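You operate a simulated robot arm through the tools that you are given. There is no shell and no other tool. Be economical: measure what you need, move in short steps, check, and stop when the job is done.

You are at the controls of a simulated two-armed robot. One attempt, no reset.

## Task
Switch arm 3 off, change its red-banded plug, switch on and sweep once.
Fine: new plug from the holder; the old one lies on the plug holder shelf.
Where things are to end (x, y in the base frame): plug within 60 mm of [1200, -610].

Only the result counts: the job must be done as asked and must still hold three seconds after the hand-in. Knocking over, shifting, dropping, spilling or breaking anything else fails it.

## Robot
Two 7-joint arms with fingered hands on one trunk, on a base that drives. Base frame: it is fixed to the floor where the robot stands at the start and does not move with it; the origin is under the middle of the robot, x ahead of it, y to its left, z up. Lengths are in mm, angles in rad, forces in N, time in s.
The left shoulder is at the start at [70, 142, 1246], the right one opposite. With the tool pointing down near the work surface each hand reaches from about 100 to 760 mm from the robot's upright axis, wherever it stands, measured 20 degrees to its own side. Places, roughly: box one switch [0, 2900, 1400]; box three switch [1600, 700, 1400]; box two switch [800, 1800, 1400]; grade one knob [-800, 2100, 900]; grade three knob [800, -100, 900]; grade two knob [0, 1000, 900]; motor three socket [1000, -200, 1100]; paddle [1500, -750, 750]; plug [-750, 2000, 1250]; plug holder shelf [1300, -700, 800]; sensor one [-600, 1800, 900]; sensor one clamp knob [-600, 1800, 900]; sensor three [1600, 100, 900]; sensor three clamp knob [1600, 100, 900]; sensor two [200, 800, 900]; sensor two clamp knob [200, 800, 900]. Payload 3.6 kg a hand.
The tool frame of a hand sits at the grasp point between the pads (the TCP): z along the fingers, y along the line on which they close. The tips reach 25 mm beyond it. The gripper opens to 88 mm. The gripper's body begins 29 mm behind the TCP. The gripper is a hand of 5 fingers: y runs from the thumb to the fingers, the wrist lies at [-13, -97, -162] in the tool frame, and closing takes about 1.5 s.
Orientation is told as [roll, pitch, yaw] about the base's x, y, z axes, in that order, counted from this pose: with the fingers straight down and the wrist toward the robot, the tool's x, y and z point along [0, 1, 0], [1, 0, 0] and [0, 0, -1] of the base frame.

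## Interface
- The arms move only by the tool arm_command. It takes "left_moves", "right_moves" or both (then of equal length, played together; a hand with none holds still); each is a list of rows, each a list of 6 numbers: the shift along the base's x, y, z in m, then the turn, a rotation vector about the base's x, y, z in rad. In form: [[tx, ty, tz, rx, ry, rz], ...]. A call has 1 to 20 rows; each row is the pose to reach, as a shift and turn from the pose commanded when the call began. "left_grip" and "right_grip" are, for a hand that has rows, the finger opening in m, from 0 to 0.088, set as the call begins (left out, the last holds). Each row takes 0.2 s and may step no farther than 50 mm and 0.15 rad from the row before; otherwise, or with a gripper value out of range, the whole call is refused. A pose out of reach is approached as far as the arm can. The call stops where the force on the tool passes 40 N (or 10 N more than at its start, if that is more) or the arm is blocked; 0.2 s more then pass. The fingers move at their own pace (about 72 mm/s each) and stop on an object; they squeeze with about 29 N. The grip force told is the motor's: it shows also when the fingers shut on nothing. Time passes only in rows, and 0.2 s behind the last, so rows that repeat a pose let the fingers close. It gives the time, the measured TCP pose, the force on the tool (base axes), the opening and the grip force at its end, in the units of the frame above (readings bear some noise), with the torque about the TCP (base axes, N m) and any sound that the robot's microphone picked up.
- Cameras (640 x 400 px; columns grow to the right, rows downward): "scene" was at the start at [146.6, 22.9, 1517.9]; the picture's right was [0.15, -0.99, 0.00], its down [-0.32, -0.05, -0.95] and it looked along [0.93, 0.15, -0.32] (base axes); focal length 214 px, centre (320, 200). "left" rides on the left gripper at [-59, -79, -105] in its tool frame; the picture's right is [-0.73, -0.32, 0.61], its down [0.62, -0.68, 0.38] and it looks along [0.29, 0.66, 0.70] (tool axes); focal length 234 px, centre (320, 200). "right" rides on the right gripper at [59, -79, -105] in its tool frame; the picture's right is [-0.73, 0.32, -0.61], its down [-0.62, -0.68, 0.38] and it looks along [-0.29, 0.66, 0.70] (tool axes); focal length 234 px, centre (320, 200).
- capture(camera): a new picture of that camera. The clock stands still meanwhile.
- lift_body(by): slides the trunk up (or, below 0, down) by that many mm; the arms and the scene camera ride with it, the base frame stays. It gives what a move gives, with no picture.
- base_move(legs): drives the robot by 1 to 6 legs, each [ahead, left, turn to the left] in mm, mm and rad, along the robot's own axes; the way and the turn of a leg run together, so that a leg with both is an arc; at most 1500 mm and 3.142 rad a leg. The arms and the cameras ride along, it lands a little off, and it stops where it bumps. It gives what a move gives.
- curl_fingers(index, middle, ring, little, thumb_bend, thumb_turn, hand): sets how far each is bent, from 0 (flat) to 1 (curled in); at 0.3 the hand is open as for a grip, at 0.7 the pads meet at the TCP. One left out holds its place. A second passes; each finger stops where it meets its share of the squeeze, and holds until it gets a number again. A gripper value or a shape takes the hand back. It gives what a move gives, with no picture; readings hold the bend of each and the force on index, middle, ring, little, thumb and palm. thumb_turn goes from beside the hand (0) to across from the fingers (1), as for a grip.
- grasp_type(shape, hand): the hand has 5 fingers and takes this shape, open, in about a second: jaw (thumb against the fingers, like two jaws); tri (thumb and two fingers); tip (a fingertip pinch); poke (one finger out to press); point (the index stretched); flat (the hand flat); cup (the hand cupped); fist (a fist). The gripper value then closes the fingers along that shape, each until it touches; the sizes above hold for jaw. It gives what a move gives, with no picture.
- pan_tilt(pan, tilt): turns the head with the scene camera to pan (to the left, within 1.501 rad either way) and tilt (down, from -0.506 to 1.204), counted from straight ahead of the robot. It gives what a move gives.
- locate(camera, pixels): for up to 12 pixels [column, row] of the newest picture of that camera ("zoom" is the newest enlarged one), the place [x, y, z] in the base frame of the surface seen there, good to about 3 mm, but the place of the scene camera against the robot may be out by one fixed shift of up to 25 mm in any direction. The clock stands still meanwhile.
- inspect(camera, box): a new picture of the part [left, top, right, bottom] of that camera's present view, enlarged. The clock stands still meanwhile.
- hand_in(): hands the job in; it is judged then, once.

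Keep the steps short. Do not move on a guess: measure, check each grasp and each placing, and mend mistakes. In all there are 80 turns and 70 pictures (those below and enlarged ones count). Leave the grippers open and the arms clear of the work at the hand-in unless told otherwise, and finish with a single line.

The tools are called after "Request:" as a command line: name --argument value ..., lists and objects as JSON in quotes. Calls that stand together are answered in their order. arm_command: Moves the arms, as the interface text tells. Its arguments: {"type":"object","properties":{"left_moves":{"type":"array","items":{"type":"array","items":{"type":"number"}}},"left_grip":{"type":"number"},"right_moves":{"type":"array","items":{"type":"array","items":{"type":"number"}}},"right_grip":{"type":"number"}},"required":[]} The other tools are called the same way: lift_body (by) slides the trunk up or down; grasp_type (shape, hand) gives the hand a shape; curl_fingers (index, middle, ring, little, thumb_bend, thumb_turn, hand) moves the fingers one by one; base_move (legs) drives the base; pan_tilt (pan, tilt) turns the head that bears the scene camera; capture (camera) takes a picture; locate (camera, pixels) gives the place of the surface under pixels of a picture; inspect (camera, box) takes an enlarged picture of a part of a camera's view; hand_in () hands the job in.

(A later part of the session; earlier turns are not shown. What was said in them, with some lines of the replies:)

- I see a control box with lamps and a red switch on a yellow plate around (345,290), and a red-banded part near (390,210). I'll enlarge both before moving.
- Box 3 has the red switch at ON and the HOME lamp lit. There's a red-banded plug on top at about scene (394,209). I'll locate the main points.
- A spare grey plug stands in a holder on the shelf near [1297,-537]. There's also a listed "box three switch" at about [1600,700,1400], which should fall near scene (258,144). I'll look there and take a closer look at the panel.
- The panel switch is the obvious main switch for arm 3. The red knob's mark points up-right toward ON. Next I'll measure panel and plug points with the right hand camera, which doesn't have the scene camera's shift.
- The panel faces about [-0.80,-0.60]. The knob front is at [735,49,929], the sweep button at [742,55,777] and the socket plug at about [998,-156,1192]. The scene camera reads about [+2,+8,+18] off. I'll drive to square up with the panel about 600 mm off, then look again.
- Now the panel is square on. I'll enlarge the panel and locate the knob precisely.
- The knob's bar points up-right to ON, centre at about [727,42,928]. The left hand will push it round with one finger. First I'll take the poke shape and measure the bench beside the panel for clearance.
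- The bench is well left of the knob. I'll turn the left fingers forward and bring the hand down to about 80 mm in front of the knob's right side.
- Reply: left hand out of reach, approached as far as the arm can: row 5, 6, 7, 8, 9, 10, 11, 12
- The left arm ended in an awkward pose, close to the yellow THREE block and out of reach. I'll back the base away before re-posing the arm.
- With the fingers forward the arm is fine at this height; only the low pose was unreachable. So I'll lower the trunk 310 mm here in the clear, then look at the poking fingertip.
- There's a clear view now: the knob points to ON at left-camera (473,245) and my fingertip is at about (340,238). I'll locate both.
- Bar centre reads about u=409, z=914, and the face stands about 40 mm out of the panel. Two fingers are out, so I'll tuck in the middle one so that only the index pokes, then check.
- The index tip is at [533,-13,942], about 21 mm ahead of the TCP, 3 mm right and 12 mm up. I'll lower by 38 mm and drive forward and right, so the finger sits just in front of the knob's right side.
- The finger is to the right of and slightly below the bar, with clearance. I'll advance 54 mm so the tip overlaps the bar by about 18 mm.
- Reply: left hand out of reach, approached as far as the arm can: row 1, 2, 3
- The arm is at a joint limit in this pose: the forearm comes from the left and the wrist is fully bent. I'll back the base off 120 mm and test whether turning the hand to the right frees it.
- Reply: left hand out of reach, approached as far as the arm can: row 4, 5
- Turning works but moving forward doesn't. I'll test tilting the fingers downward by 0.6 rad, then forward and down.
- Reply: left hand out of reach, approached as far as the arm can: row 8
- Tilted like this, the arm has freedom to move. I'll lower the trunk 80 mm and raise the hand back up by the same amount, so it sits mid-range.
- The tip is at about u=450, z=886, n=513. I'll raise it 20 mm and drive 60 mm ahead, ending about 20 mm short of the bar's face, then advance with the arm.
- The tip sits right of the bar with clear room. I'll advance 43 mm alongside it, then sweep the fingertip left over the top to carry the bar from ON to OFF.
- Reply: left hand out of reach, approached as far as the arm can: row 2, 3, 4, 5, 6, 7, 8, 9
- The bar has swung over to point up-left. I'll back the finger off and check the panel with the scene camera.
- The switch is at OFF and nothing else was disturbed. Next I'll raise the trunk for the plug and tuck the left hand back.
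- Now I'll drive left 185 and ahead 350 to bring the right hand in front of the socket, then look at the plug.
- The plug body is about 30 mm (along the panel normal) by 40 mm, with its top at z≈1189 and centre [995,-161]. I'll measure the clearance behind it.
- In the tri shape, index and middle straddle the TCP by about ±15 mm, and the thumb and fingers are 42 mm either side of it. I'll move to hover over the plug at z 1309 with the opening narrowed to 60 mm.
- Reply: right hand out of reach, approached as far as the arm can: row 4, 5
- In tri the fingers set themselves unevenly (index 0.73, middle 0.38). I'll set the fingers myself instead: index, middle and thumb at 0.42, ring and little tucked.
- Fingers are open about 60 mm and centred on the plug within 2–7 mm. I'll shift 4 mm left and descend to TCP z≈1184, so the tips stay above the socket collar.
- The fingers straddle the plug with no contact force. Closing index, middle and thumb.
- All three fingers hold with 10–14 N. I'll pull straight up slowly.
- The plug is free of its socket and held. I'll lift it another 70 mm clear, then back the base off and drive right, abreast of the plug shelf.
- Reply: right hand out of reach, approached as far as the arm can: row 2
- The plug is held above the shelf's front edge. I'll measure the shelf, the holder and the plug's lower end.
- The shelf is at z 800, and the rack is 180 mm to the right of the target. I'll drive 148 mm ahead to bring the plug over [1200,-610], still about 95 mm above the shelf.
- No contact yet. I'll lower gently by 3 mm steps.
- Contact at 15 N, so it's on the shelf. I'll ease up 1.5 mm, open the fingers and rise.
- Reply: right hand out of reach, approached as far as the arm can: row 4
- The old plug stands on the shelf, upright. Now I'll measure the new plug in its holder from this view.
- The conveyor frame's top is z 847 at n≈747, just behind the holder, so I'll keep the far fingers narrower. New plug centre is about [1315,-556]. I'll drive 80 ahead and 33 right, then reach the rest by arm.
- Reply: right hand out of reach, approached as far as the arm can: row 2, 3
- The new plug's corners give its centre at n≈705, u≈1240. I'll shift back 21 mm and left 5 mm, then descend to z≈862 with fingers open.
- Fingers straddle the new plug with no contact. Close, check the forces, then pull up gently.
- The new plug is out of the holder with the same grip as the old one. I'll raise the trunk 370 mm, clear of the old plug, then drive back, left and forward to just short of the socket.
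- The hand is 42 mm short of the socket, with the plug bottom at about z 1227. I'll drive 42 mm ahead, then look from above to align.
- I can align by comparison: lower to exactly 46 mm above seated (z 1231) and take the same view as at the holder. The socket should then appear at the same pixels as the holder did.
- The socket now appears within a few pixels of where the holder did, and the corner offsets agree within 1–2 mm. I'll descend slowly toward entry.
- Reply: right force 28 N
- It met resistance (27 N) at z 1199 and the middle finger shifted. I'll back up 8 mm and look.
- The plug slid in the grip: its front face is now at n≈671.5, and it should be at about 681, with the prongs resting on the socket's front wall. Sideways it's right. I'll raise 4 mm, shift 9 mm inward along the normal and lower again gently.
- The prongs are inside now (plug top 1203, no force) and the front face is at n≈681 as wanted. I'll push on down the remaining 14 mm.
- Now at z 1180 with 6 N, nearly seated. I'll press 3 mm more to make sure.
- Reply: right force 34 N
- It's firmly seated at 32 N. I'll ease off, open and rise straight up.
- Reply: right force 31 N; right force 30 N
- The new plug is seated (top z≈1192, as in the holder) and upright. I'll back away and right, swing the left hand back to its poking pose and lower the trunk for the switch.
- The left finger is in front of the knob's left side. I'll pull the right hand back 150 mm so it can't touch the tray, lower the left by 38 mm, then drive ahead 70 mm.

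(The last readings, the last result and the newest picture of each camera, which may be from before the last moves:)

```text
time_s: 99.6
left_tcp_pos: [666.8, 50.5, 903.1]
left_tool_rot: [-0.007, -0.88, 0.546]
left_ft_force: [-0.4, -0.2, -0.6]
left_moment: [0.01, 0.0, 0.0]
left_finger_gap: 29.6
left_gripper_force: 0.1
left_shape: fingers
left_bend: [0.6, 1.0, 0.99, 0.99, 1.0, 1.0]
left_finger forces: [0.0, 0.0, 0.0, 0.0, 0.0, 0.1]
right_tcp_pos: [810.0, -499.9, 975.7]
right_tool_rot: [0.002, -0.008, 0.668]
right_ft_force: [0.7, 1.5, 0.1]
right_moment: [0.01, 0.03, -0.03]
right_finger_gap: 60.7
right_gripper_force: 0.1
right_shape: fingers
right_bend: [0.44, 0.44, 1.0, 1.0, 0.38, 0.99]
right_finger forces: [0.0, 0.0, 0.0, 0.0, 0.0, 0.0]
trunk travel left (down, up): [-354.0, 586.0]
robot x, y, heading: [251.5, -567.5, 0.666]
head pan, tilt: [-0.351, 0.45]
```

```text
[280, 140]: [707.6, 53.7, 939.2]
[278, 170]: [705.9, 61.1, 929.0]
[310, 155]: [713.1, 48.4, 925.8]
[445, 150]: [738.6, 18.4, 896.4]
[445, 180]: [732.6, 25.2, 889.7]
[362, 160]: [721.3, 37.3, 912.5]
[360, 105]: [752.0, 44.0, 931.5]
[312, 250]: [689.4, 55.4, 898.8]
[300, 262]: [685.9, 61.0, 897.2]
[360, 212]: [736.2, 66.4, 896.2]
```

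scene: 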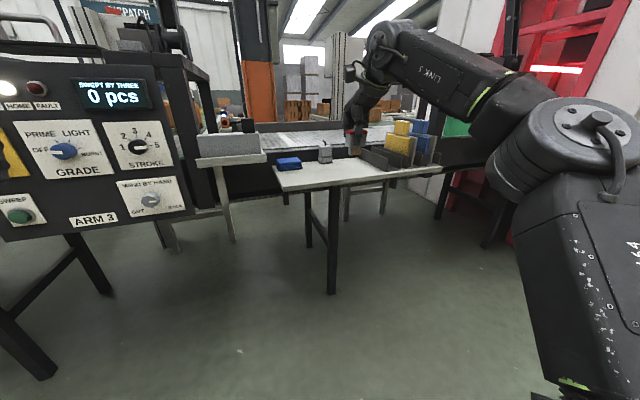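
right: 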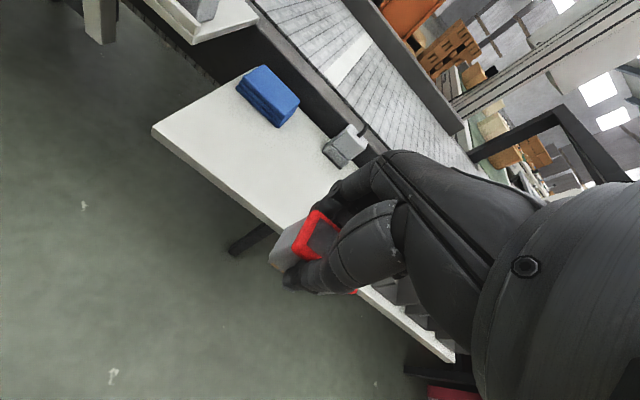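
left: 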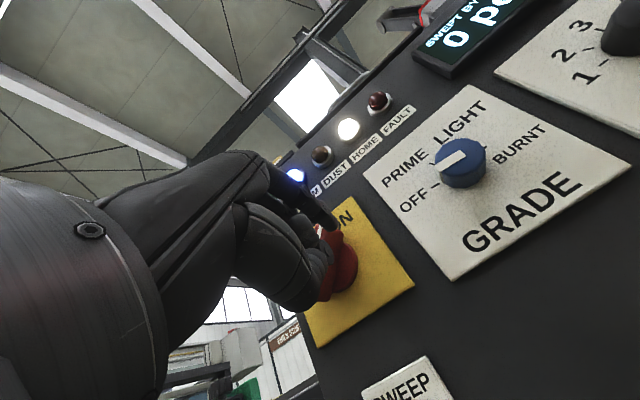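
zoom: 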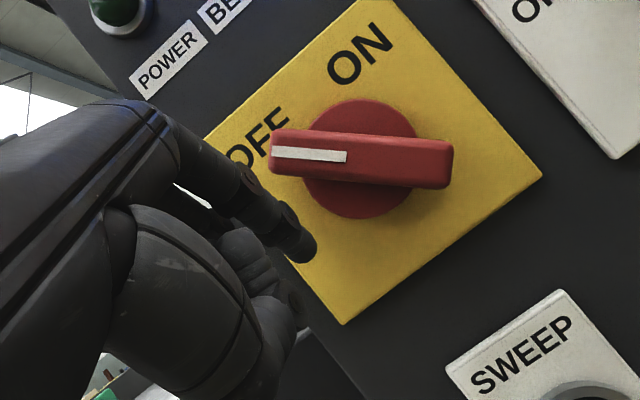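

Bar centre is u=409, z=912, and the fingertip is 38 mm left and 8 mm below it. I'll advance 33 mm beside the bar and sweep right over the top to bring it to ON.

Request:
arm_command --left_moves '[[0.0131, 0.01, 0, 0, 0, 0], [0.0262, 0.0201, 0, 0, 0, 0], [0.0329, 0.0114, 0.009, 0, 0, 0], [0.0341, 0.0098, 0.02, 0, 0, 0], [0.0384, 0.0042, 0.03, 0, 0, 0], [0.0444, -0.0037, 0.036, 0, 0, 0], [0.0514, -0.0129, 0.038, 0, 0, 0], [0.056, -0.019, 0.038, 0, 0, 0]]'

Request:
arm_command --left_moves '[[-0.004, -0.003, 0.012, 0, 0, 0], [-0.02, -0.015, 0.012, 0, 0, 0], [-0.045, -0.034, 0.01, 0, 0, 0], [-0.07, -0.053, 0, 0, 0, 0]]'

Request:
inspect --camera "left" --box '[220, 60, 500, 300]'

```text
time_s: 101.4
left_tcp_pos: [719.8, 33.0, 944.6]
left_tool_rot: [-0.013, -0.882, 0.551]
left_ft_force: [-5.5, 5.5, 3.4]
left_moment: [0.0, -0.06, 0.19]
left_finger_gap: 30.0
left_gripper_force: 3.8
left_shape: fingers
left_bend: [0.59, 1.0, 0.99, 0.99, 1.0, 1.0]
left_finger forces: [7.0, 0.0, 0.0, 0.0, 0.1, 0.0]
right_tcp_pos: [808.3, -497.0, 977.3]
right_tool_rot: [0.0, -0.01, 0.666]
right_ft_force: [0.5, 0.5, -0.4]
right_moment: [0.01, -0.01, 0.0]
right_finger_gap: 61.2
right_gripper_force: 0.0
right_shape: fingers
right_bend: [0.44, 0.44, 1.0, 1.0, 0.38, 0.99]
right_finger forces: [0.0, 0.1, 0.0, 0.0, 0.0, 0.0]
trunk travel left (down, up): [-354.0, 586.0]
robot x, y, heading: [251.8, -565.1, 0.672]
head pan, tilt: [-0.351, 0.45]
```

```text
time_s: 102.4
left_tcp_pos: [650.5, -21.9, 943.6]
left_tool_rot: [-0.009, -0.884, 0.548]
left_ft_force: [-0.7, 0.4, -0.2]
left_moment: [0.0, -0.02, -0.02]
left_finger_gap: 29.7
left_gripper_force: 0.0
left_shape: fingers
left_bend: [0.6, 1.0, 0.99, 0.99, 1.0, 1.0]
left_finger forces: [0.0, 0.0, 0.0, 0.1, 0.0, 0.0]
right_tcp_pos: [809.5, -500.1, 978.4]
right_tool_rot: [0.001, -0.008, 0.667]
right_ft_force: [0.4, -1.1, 0.2]
right_moment: [-0.01, -0.02, 0.0]
right_finger_gap: 60.7
right_gripper_force: 0.0
right_shape: fingers
right_bend: [0.44, 0.44, 1.0, 1.0, 0.38, 0.99]
right_finger forces: [0.0, 0.1, 0.0, 0.1, 0.1, 0.0]
trunk travel left (down, up): [-354.0, 586.0]
robot x, y, heading: [251.3, -566.3, 0.663]
head pan, tilt: [-0.351, 0.45]
```

```text
1.67 times, centred on (360, 180) of left
```

zoom: 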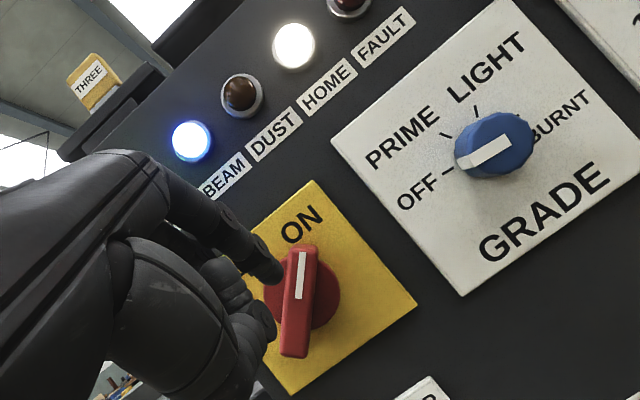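

The knob's mark points to ON. Next is the SWEEP button at about u=411, z=774: I'll lower the trunk 170 mm, drive 40 mm closer and shift 8 mm left.

Request:
lift_body --by -170

Request:
base_move --legs '[[40, 0, 0]]'

Request:
arm_command --left_moves '[[-0.0049, 0.0064, 0, 0, 0, 0]]'

Request:
inspect --camera "left" --box '[220, 100, 460, 300]'

Request:
locate --camera "zoom" --pixels '[[310, 245], [300, 230], [315, 235], [350, 230], [340, 200], [330, 180], [370, 210], [350, 180], [380, 180]]'

```text
time_s: 104.3
left_tcp_pos: [651.3, -21.8, 773.0]
left_tool_rot: [-0.009, -0.881, 0.546]
left_ft_force: [0.1, 0.6, 0.1]
left_moment: [-0.01, -0.02, -0.01]
left_finger_gap: 29.7
left_gripper_force: 0.1
left_shape: fingers
left_bend: [0.6, 1.0, 0.99, 0.99, 1.0, 1.0]
left_finger forces: [0.0, 0.0, 0.1, 0.0, 0.0, 0.0]
right_tcp_pos: [810.3, -499.2, 807.4]
right_tool_rot: [0.002, -0.009, 0.668]
right_ft_force: [-0.6, -0.2, 0.5]
right_moment: [-0.02, -0.01, 0.0]
right_finger_gap: 61.0
right_gripper_force: 0.1
right_shape: fingers
right_bend: [0.44, 0.44, 1.0, 1.0, 0.38, 0.99]
right_finger forces: [0.0, 0.0, 0.0, 0.0, 0.0, 0.0]
trunk travel left (down, up): [-184.0, 756.0]
robot x, y, heading: [255.7, -565.3, 0.665]
head pan, tilt: [-0.351, 0.45]
```

```text
time_s: 105.2
left_tcp_pos: [683.2, 2.4, 773.5]
left_tool_rot: [-0.009, -0.881, 0.548]
left_ft_force: [0.1, 0.5, 0.6]
left_moment: [0.01, 0.01, -0.01]
left_finger_gap: 29.9
left_gripper_force: 0.1
left_shape: fingers
left_bend: [0.6, 1.0, 0.99, 0.99, 1.0, 1.0]
left_finger forces: [0.1, 0.1, 0.0, 0.1, 0.1, 0.0]
right_tcp_pos: [841.0, -474.4, 807.3]
right_tool_rot: [0.001, -0.007, 0.667]
right_ft_force: [0.7, -0.3, 0.7]
right_moment: [0.02, -0.03, -0.03]
right_finger_gap: 60.6
right_gripper_force: 0.0
right_shape: fingers
right_bend: [0.44, 0.44, 1.0, 1.0, 0.38, 0.99]
right_finger forces: [0.1, 0.1, 0.0, 0.1, 0.0, 0.0]
trunk travel left (down, up): [-184.0, 756.0]
robot x, y, heading: [279.4, -539.9, 0.662]
head pan, tilt: [-0.351, 0.45]
```

```text
time_s: 105.6
left_tcp_pos: [677.8, 10.0, 773.7]
left_tool_rot: [-0.009, -0.881, 0.546]
left_ft_force: [0.0, 0.3, -0.3]
left_moment: [-0.02, 0.02, -0.03]
left_finger_gap: 29.6
left_gripper_force: 0.0
left_shape: fingers
left_bend: [0.6, 1.0, 0.99, 0.99, 1.0, 1.0]
left_finger forces: [0.0, 0.0, 0.0, 0.1, 0.0, 0.0]
right_tcp_pos: [839.8, -475.2, 807.4]
right_tool_rot: [0.003, -0.007, 0.666]
right_ft_force: [-0.9, 0.6, 0.0]
right_moment: [0.01, 0.03, -0.03]
right_finger_gap: 61.0
right_gripper_force: 0.0
right_shape: fingers
right_bend: [0.44, 0.44, 1.0, 1.0, 0.38, 0.99]
right_finger forces: [0.0, 0.0, 0.0, 0.0, 0.0, 0.1]
trunk travel left (down, up): [-184.0, 756.0]
robot x, y, heading: [281.2, -539.1, 0.668]
head pan, tilt: [-0.351, 0.45]
```

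```text
2.00 times, centred on (340, 200) of left
```

zoom: 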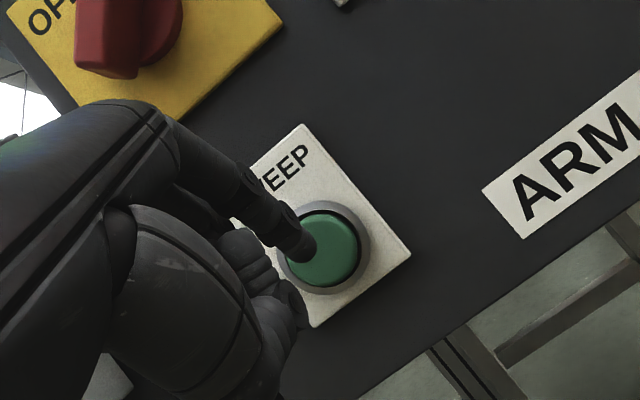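

```text
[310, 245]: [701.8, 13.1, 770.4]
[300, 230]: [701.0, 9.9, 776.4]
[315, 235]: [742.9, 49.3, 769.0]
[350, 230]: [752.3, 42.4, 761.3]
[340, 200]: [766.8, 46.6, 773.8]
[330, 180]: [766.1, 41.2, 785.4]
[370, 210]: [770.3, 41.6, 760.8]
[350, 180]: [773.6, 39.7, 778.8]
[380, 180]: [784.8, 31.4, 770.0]
```

Request:
locate --camera "zoom" --pixels '[[325, 250], [335, 275], [300, 268], [352, 245], [325, 220], [365, 250], [315, 290]]'

```text
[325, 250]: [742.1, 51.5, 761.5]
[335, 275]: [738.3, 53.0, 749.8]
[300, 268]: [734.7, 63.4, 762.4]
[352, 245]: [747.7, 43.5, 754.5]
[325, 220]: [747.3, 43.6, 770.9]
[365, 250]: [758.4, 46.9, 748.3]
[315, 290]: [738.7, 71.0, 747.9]
```

The button face centre is u≈409, z≈762, and the tip is 55 mm before it and about 10 mm high. I'll lower 10 mm and advance gently to press.

Request:
arm_command --left_moves '[[0, 0, -0.01, 0, 0, 0], [0.0159, 0.0122, -0.01, 0, 0, 0], [0.0318, 0.0243, -0.01, 0, 0, 0], [0.0413, 0.0316, -0.01, 0, 0, 0], [0.0445, 0.034, -0.01, 0, 0, 0], [0.0468, 0.0359, -0.01, 0, 0, 0]]'

```text
time_s: 107.0
left_tcp_pos: [724.0, 42.4, 764.6]
left_tool_rot: [-0.008, -0.885, 0.543]
left_ft_force: [-7.1, -7.4, 2.4]
left_moment: [-0.03, -0.02, -0.09]
left_finger_gap: 24.4
left_gripper_force: 4.9
left_shape: fingers
left_bend: [0.68, 1.0, 0.99, 0.99, 1.0, 1.0]
left_finger forces: [9.4, 0.0, 0.0, 0.0, 0.0, 0.0]
right_tcp_pos: [838.2, -477.0, 807.3]
right_tool_rot: [0.003, -0.01, 0.668]
right_ft_force: [0.1, -0.2, 0.5]
right_moment: [-0.04, -0.03, -0.02]
right_finger_gap: 61.0
right_gripper_force: 0.0
right_shape: fingers
right_bend: [0.44, 0.44, 1.0, 1.0, 0.38, 0.99]
right_finger forces: [0.0, 0.1, 0.0, 0.0, 0.0, 0.0]
trunk travel left (down, up): [-184.0, 756.0]
robot x, y, heading: [283.8, -542.2, 0.666]
head pan, tilt: [-0.351, 0.45]
heard: click
```

A click was heard at about 10 N, so the button has been pressed. I'll withdraw and let the sweep run.

Request:
arm_command --left_moves '[[-0.016, -0.012, 0, 0, 0, 0], [-0.04, -0.03, 0, 0, 0, 0], [-0.07, -0.053, 0, 0, 0, 0], [-0.09, -0.069, 0, 0, 0, 0]]'

Request:
base_move --legs '[[-250, 0, 0]]'

Request:
lift_body --by 250

Request:
pan_tilt --pan 0.05 --tilt 0.25

```text
time_s: 108.0
left_tcp_pos: [634.1, -25.0, 763.8]
left_tool_rot: [-0.008, -0.88, 0.547]
left_ft_force: [0.6, 1.2, 0.5]
left_moment: [0.0, 0.01, -0.01]
left_finger_gap: 29.6
left_gripper_force: 0.0
left_shape: fingers
left_bend: [0.6, 1.0, 0.99, 0.99, 1.0, 1.0]
left_finger forces: [0.0, 0.0, 0.0, 0.1, 0.1, 0.0]
right_tcp_pos: [839.6, -474.7, 807.0]
right_tool_rot: [0.002, -0.008, 0.665]
right_ft_force: [0.6, 0.5, -0.1]
right_moment: [0.0, -0.01, -0.02]
right_finger_gap: 60.8
right_gripper_force: 0.0
right_shape: fingers
right_bend: [0.44, 0.44, 1.0, 1.0, 0.38, 0.99]
right_finger forces: [0.0, 0.0, 0.0, 0.1, 0.0, 0.1]
trunk travel left (down, up): [-184.0, 756.0]
robot x, y, heading: [283.0, -539.3, 0.664]
head pan, tilt: [-0.351, 0.45]
```

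```text
time_s: 109.8
left_tcp_pos: [436.8, -179.3, 764.0]
left_tool_rot: [-0.008, -0.882, 0.549]
left_ft_force: [-0.1, -0.8, -0.4]
left_moment: [0.01, 0.0, 0.03]
left_finger_gap: 29.5
left_gripper_force: 0.1
left_shape: fingers
left_bend: [0.6, 1.0, 0.99, 0.99, 1.0, 1.0]
left_finger forces: [0.0, 0.1, 0.0, 0.0, 0.1, 0.0]
right_tcp_pos: [642.7, -629.6, 807.8]
right_tool_rot: [0.0, -0.009, 0.67]
right_ft_force: [-0.1, 0.0, -0.2]
right_moment: [0.0, 0.0, 0.04]
right_finger_gap: 60.9
right_gripper_force: 0.2
right_shape: fingers
right_bend: [0.44, 0.44, 1.0, 1.0, 0.38, 0.99]
right_finger forces: [0.0, 0.0, 0.0, 0.0, 0.0, 0.0]
trunk travel left (down, up): [-184.0, 756.0]
robot x, y, heading: [86.2, -695.2, 0.668]
head pan, tilt: [-0.351, 0.45]
```

```text
time_s: 112.4
left_tcp_pos: [437.3, -179.8, 1012.6]
left_tool_rot: [-0.009, -0.882, 0.546]
left_ft_force: [0.0, -0.7, -0.3]
left_moment: [0.01, 0.01, -0.03]
left_finger_gap: 29.5
left_gripper_force: 0.0
left_shape: fingers
left_bend: [0.6, 1.0, 0.99, 0.99, 1.0, 1.0]
left_finger forces: [0.1, 0.0, 0.0, 0.0, 0.1, 0.0]
right_tcp_pos: [642.9, -629.3, 1056.5]
right_tool_rot: [0.002, -0.005, 0.668]
right_ft_force: [0.3, -0.6, 0.1]
right_moment: [-0.02, -0.03, -0.01]
right_finger_gap: 60.7
right_gripper_force: 0.1
right_shape: fingers
right_bend: [0.44, 0.44, 1.0, 1.0, 0.38, 0.99]
right_finger forces: [0.0, 0.0, 0.0, 0.0, 0.0, 0.0]
trunk travel left (down, up): [-434.0, 506.0]
robot x, y, heading: [86.7, -697.9, 0.668]
head pan, tilt: [-0.351, 0.45]
```

```text
time_s: 113.3
left_tcp_pos: [436.7, -178.9, 1013.9]
left_tool_rot: [-0.007, -0.882, 0.547]
left_ft_force: [0.8, -0.2, -0.3]
left_moment: [0.0, 0.0, 0.0]
left_finger_gap: 29.7
left_gripper_force: 0.0
left_shape: fingers
left_bend: [0.6, 1.0, 0.99, 0.99, 1.0, 1.0]
left_finger forces: [0.0, 0.0, 0.0, 0.0, 0.0, 0.0]
right_tcp_pos: [642.0, -628.8, 1057.3]
right_tool_rot: [0.003, -0.009, 0.666]
right_ft_force: [0.8, -0.3, 0.7]
right_moment: [0.05, 0.02, -0.02]
right_finger_gap: 60.9
right_gripper_force: 0.1
right_shape: fingers
right_bend: [0.44, 0.44, 1.0, 1.0, 0.38, 0.99]
right_finger forces: [0.0, 0.1, 0.0, 0.0, 0.0, 0.0]
trunk travel left (down, up): [-434.0, 506.0]
robot x, y, heading: [86.1, -701.1, 0.667]
head pan, tilt: [0.051, 0.25]
```

I'll check the panel and the arm.

Request:
inspect --camera "scene" --box '[240, 150, 420, 270]'

```text
3.33 times, centred on (330, 210) of scene
```

zoom: 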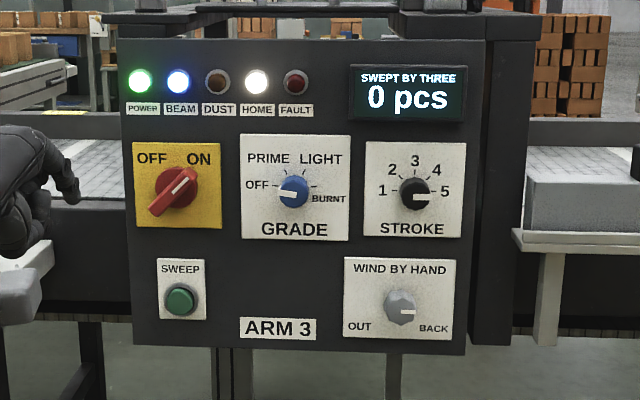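

POWER is now lit (it was dark before), HOME is lit, no fault, and the switch is at ON. The single press clicked. I'll open both hands and take the last picture to check the plugs.

Request:
grasp_type --hand "left" --shape "jaw"

Request:
grasp_type --hand "right" --shape "jaw"

Request:
pan_tilt --pan -0.25 --tilt 0.25

Request:
inspect --camera "scene" --box '[240, 110, 460, 260]'

```text
time_s: 114.2
left_tcp_pos: [436.5, -178.8, 1015.5]
left_tool_rot: [-0.009, -0.881, 0.548]
left_ft_force: [0.4, -0.3, 0.3]
left_moment: [-0.01, 0.0, -0.01]
left_finger_gap: 87.9
left_gripper_force: 0.0
left_shape: jaw
left_bend: [0.3, 0.3, 0.3, 0.3, 0.3, 0.98]
left_finger forces: [0.0, 0.0, 0.0, 0.0, 0.1, 0.0]
right_tcp_pos: [642.5, -628.6, 1057.1]
right_tool_rot: [0.001, -0.009, 0.669]
right_ft_force: [0.2, 0.5, -0.6]
right_moment: [0.01, -0.05, -0.01]
right_finger_gap: 61.0
right_gripper_force: 0.0
right_shape: fingers
right_bend: [0.44, 0.44, 1.0, 1.0, 0.38, 0.99]
right_finger forces: [0.0, 0.2, 0.0, 0.0, 0.0, 0.0]
trunk travel left (down, up): [-434.0, 506.0]
robot x, y, heading: [84.8, -696.6, 0.667]
head pan, tilt: [0.051, 0.25]
```

```text
time_s: 115.1
left_tcp_pos: [436.6, -178.8, 1013.7]
left_tool_rot: [-0.009, -0.881, 0.549]
left_ft_force: [-0.4, 0.4, -0.5]
left_moment: [0.01, 0.04, -0.01]
left_finger_gap: 88.0
left_gripper_force: 0.1
left_shape: jaw
left_bend: [0.3, 0.3, 0.3, 0.3, 0.3, 0.98]
left_finger forces: [0.0, 0.0, 0.0, 0.0, 0.0, 0.1]
right_tcp_pos: [643.1, -630.0, 1056.8]
right_tool_rot: [0.001, -0.009, 0.669]
right_ft_force: [-0.1, 0.1, -0.4]
right_moment: [0.03, 0.02, 0.01]
right_finger_gap: 87.8
right_gripper_force: 0.1
right_shape: jaw
right_bend: [0.3, 0.3, 0.3, 0.3, 0.3, 0.98]
right_finger forces: [0.1, 0.1, 0.0, 0.1, 0.0, 0.1]
trunk travel left (down, up): [-434.0, 506.0]
robot x, y, heading: [86.1, -699.0, 0.666]
head pan, tilt: [0.051, 0.25]
```

```text
time_s: 115.9
left_tcp_pos: [437.4, -178.6, 1014.3]
left_tool_rot: [-0.008, -0.882, 0.548]
left_ft_force: [-0.6, -0.1, 0.1]
left_moment: [-0.05, -0.03, 0.0]
left_finger_gap: 87.8
left_gripper_force: 0.0
left_shape: jaw
left_bend: [0.3, 0.3, 0.3, 0.3, 0.3, 0.98]
left_finger forces: [0.0, 0.0, 0.1, 0.0, 0.0, 0.1]
right_tcp_pos: [642.1, -629.9, 1057.8]
right_tool_rot: [0.002, -0.01, 0.667]
right_ft_force: [0.0, -0.3, -0.3]
right_moment: [0.01, 0.0, 0.01]
right_finger_gap: 87.6
right_gripper_force: 0.0
right_shape: jaw
right_bend: [0.3, 0.3, 0.3, 0.3, 0.3, 0.98]
right_finger forces: [0.1, 0.1, 0.1, 0.0, 0.0, 0.1]
trunk travel left (down, up): [-434.0, 506.0]
robot x, y, heading: [86.2, -697.9, 0.666]
head pan, tilt: [-0.25, 0.25]
```

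```text
2.67 times, centred on (350, 185) of scene
```

zoom: 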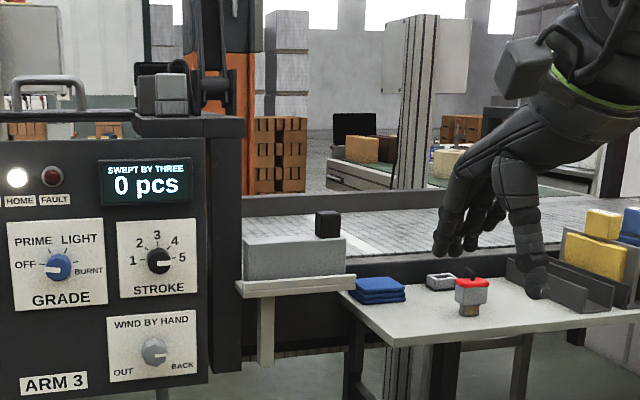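

The new plug sits upright in the motor socket and the old red-banded one stands on the shelf by the empty holder. POWER and HOME are lit, nothing else has moved, and both hands are open and clear. I'm handing in.

Request:
hand_in

```text
The job is handed in.
```

Arm 3's plug is changed and the arm is back on with POWER and HOME lit; the old plug is on the shelf near [1192, -611], and I pressed SWEEP once and heard it click, but I did not see the arm sweep and the counter still reads 0 pcs.
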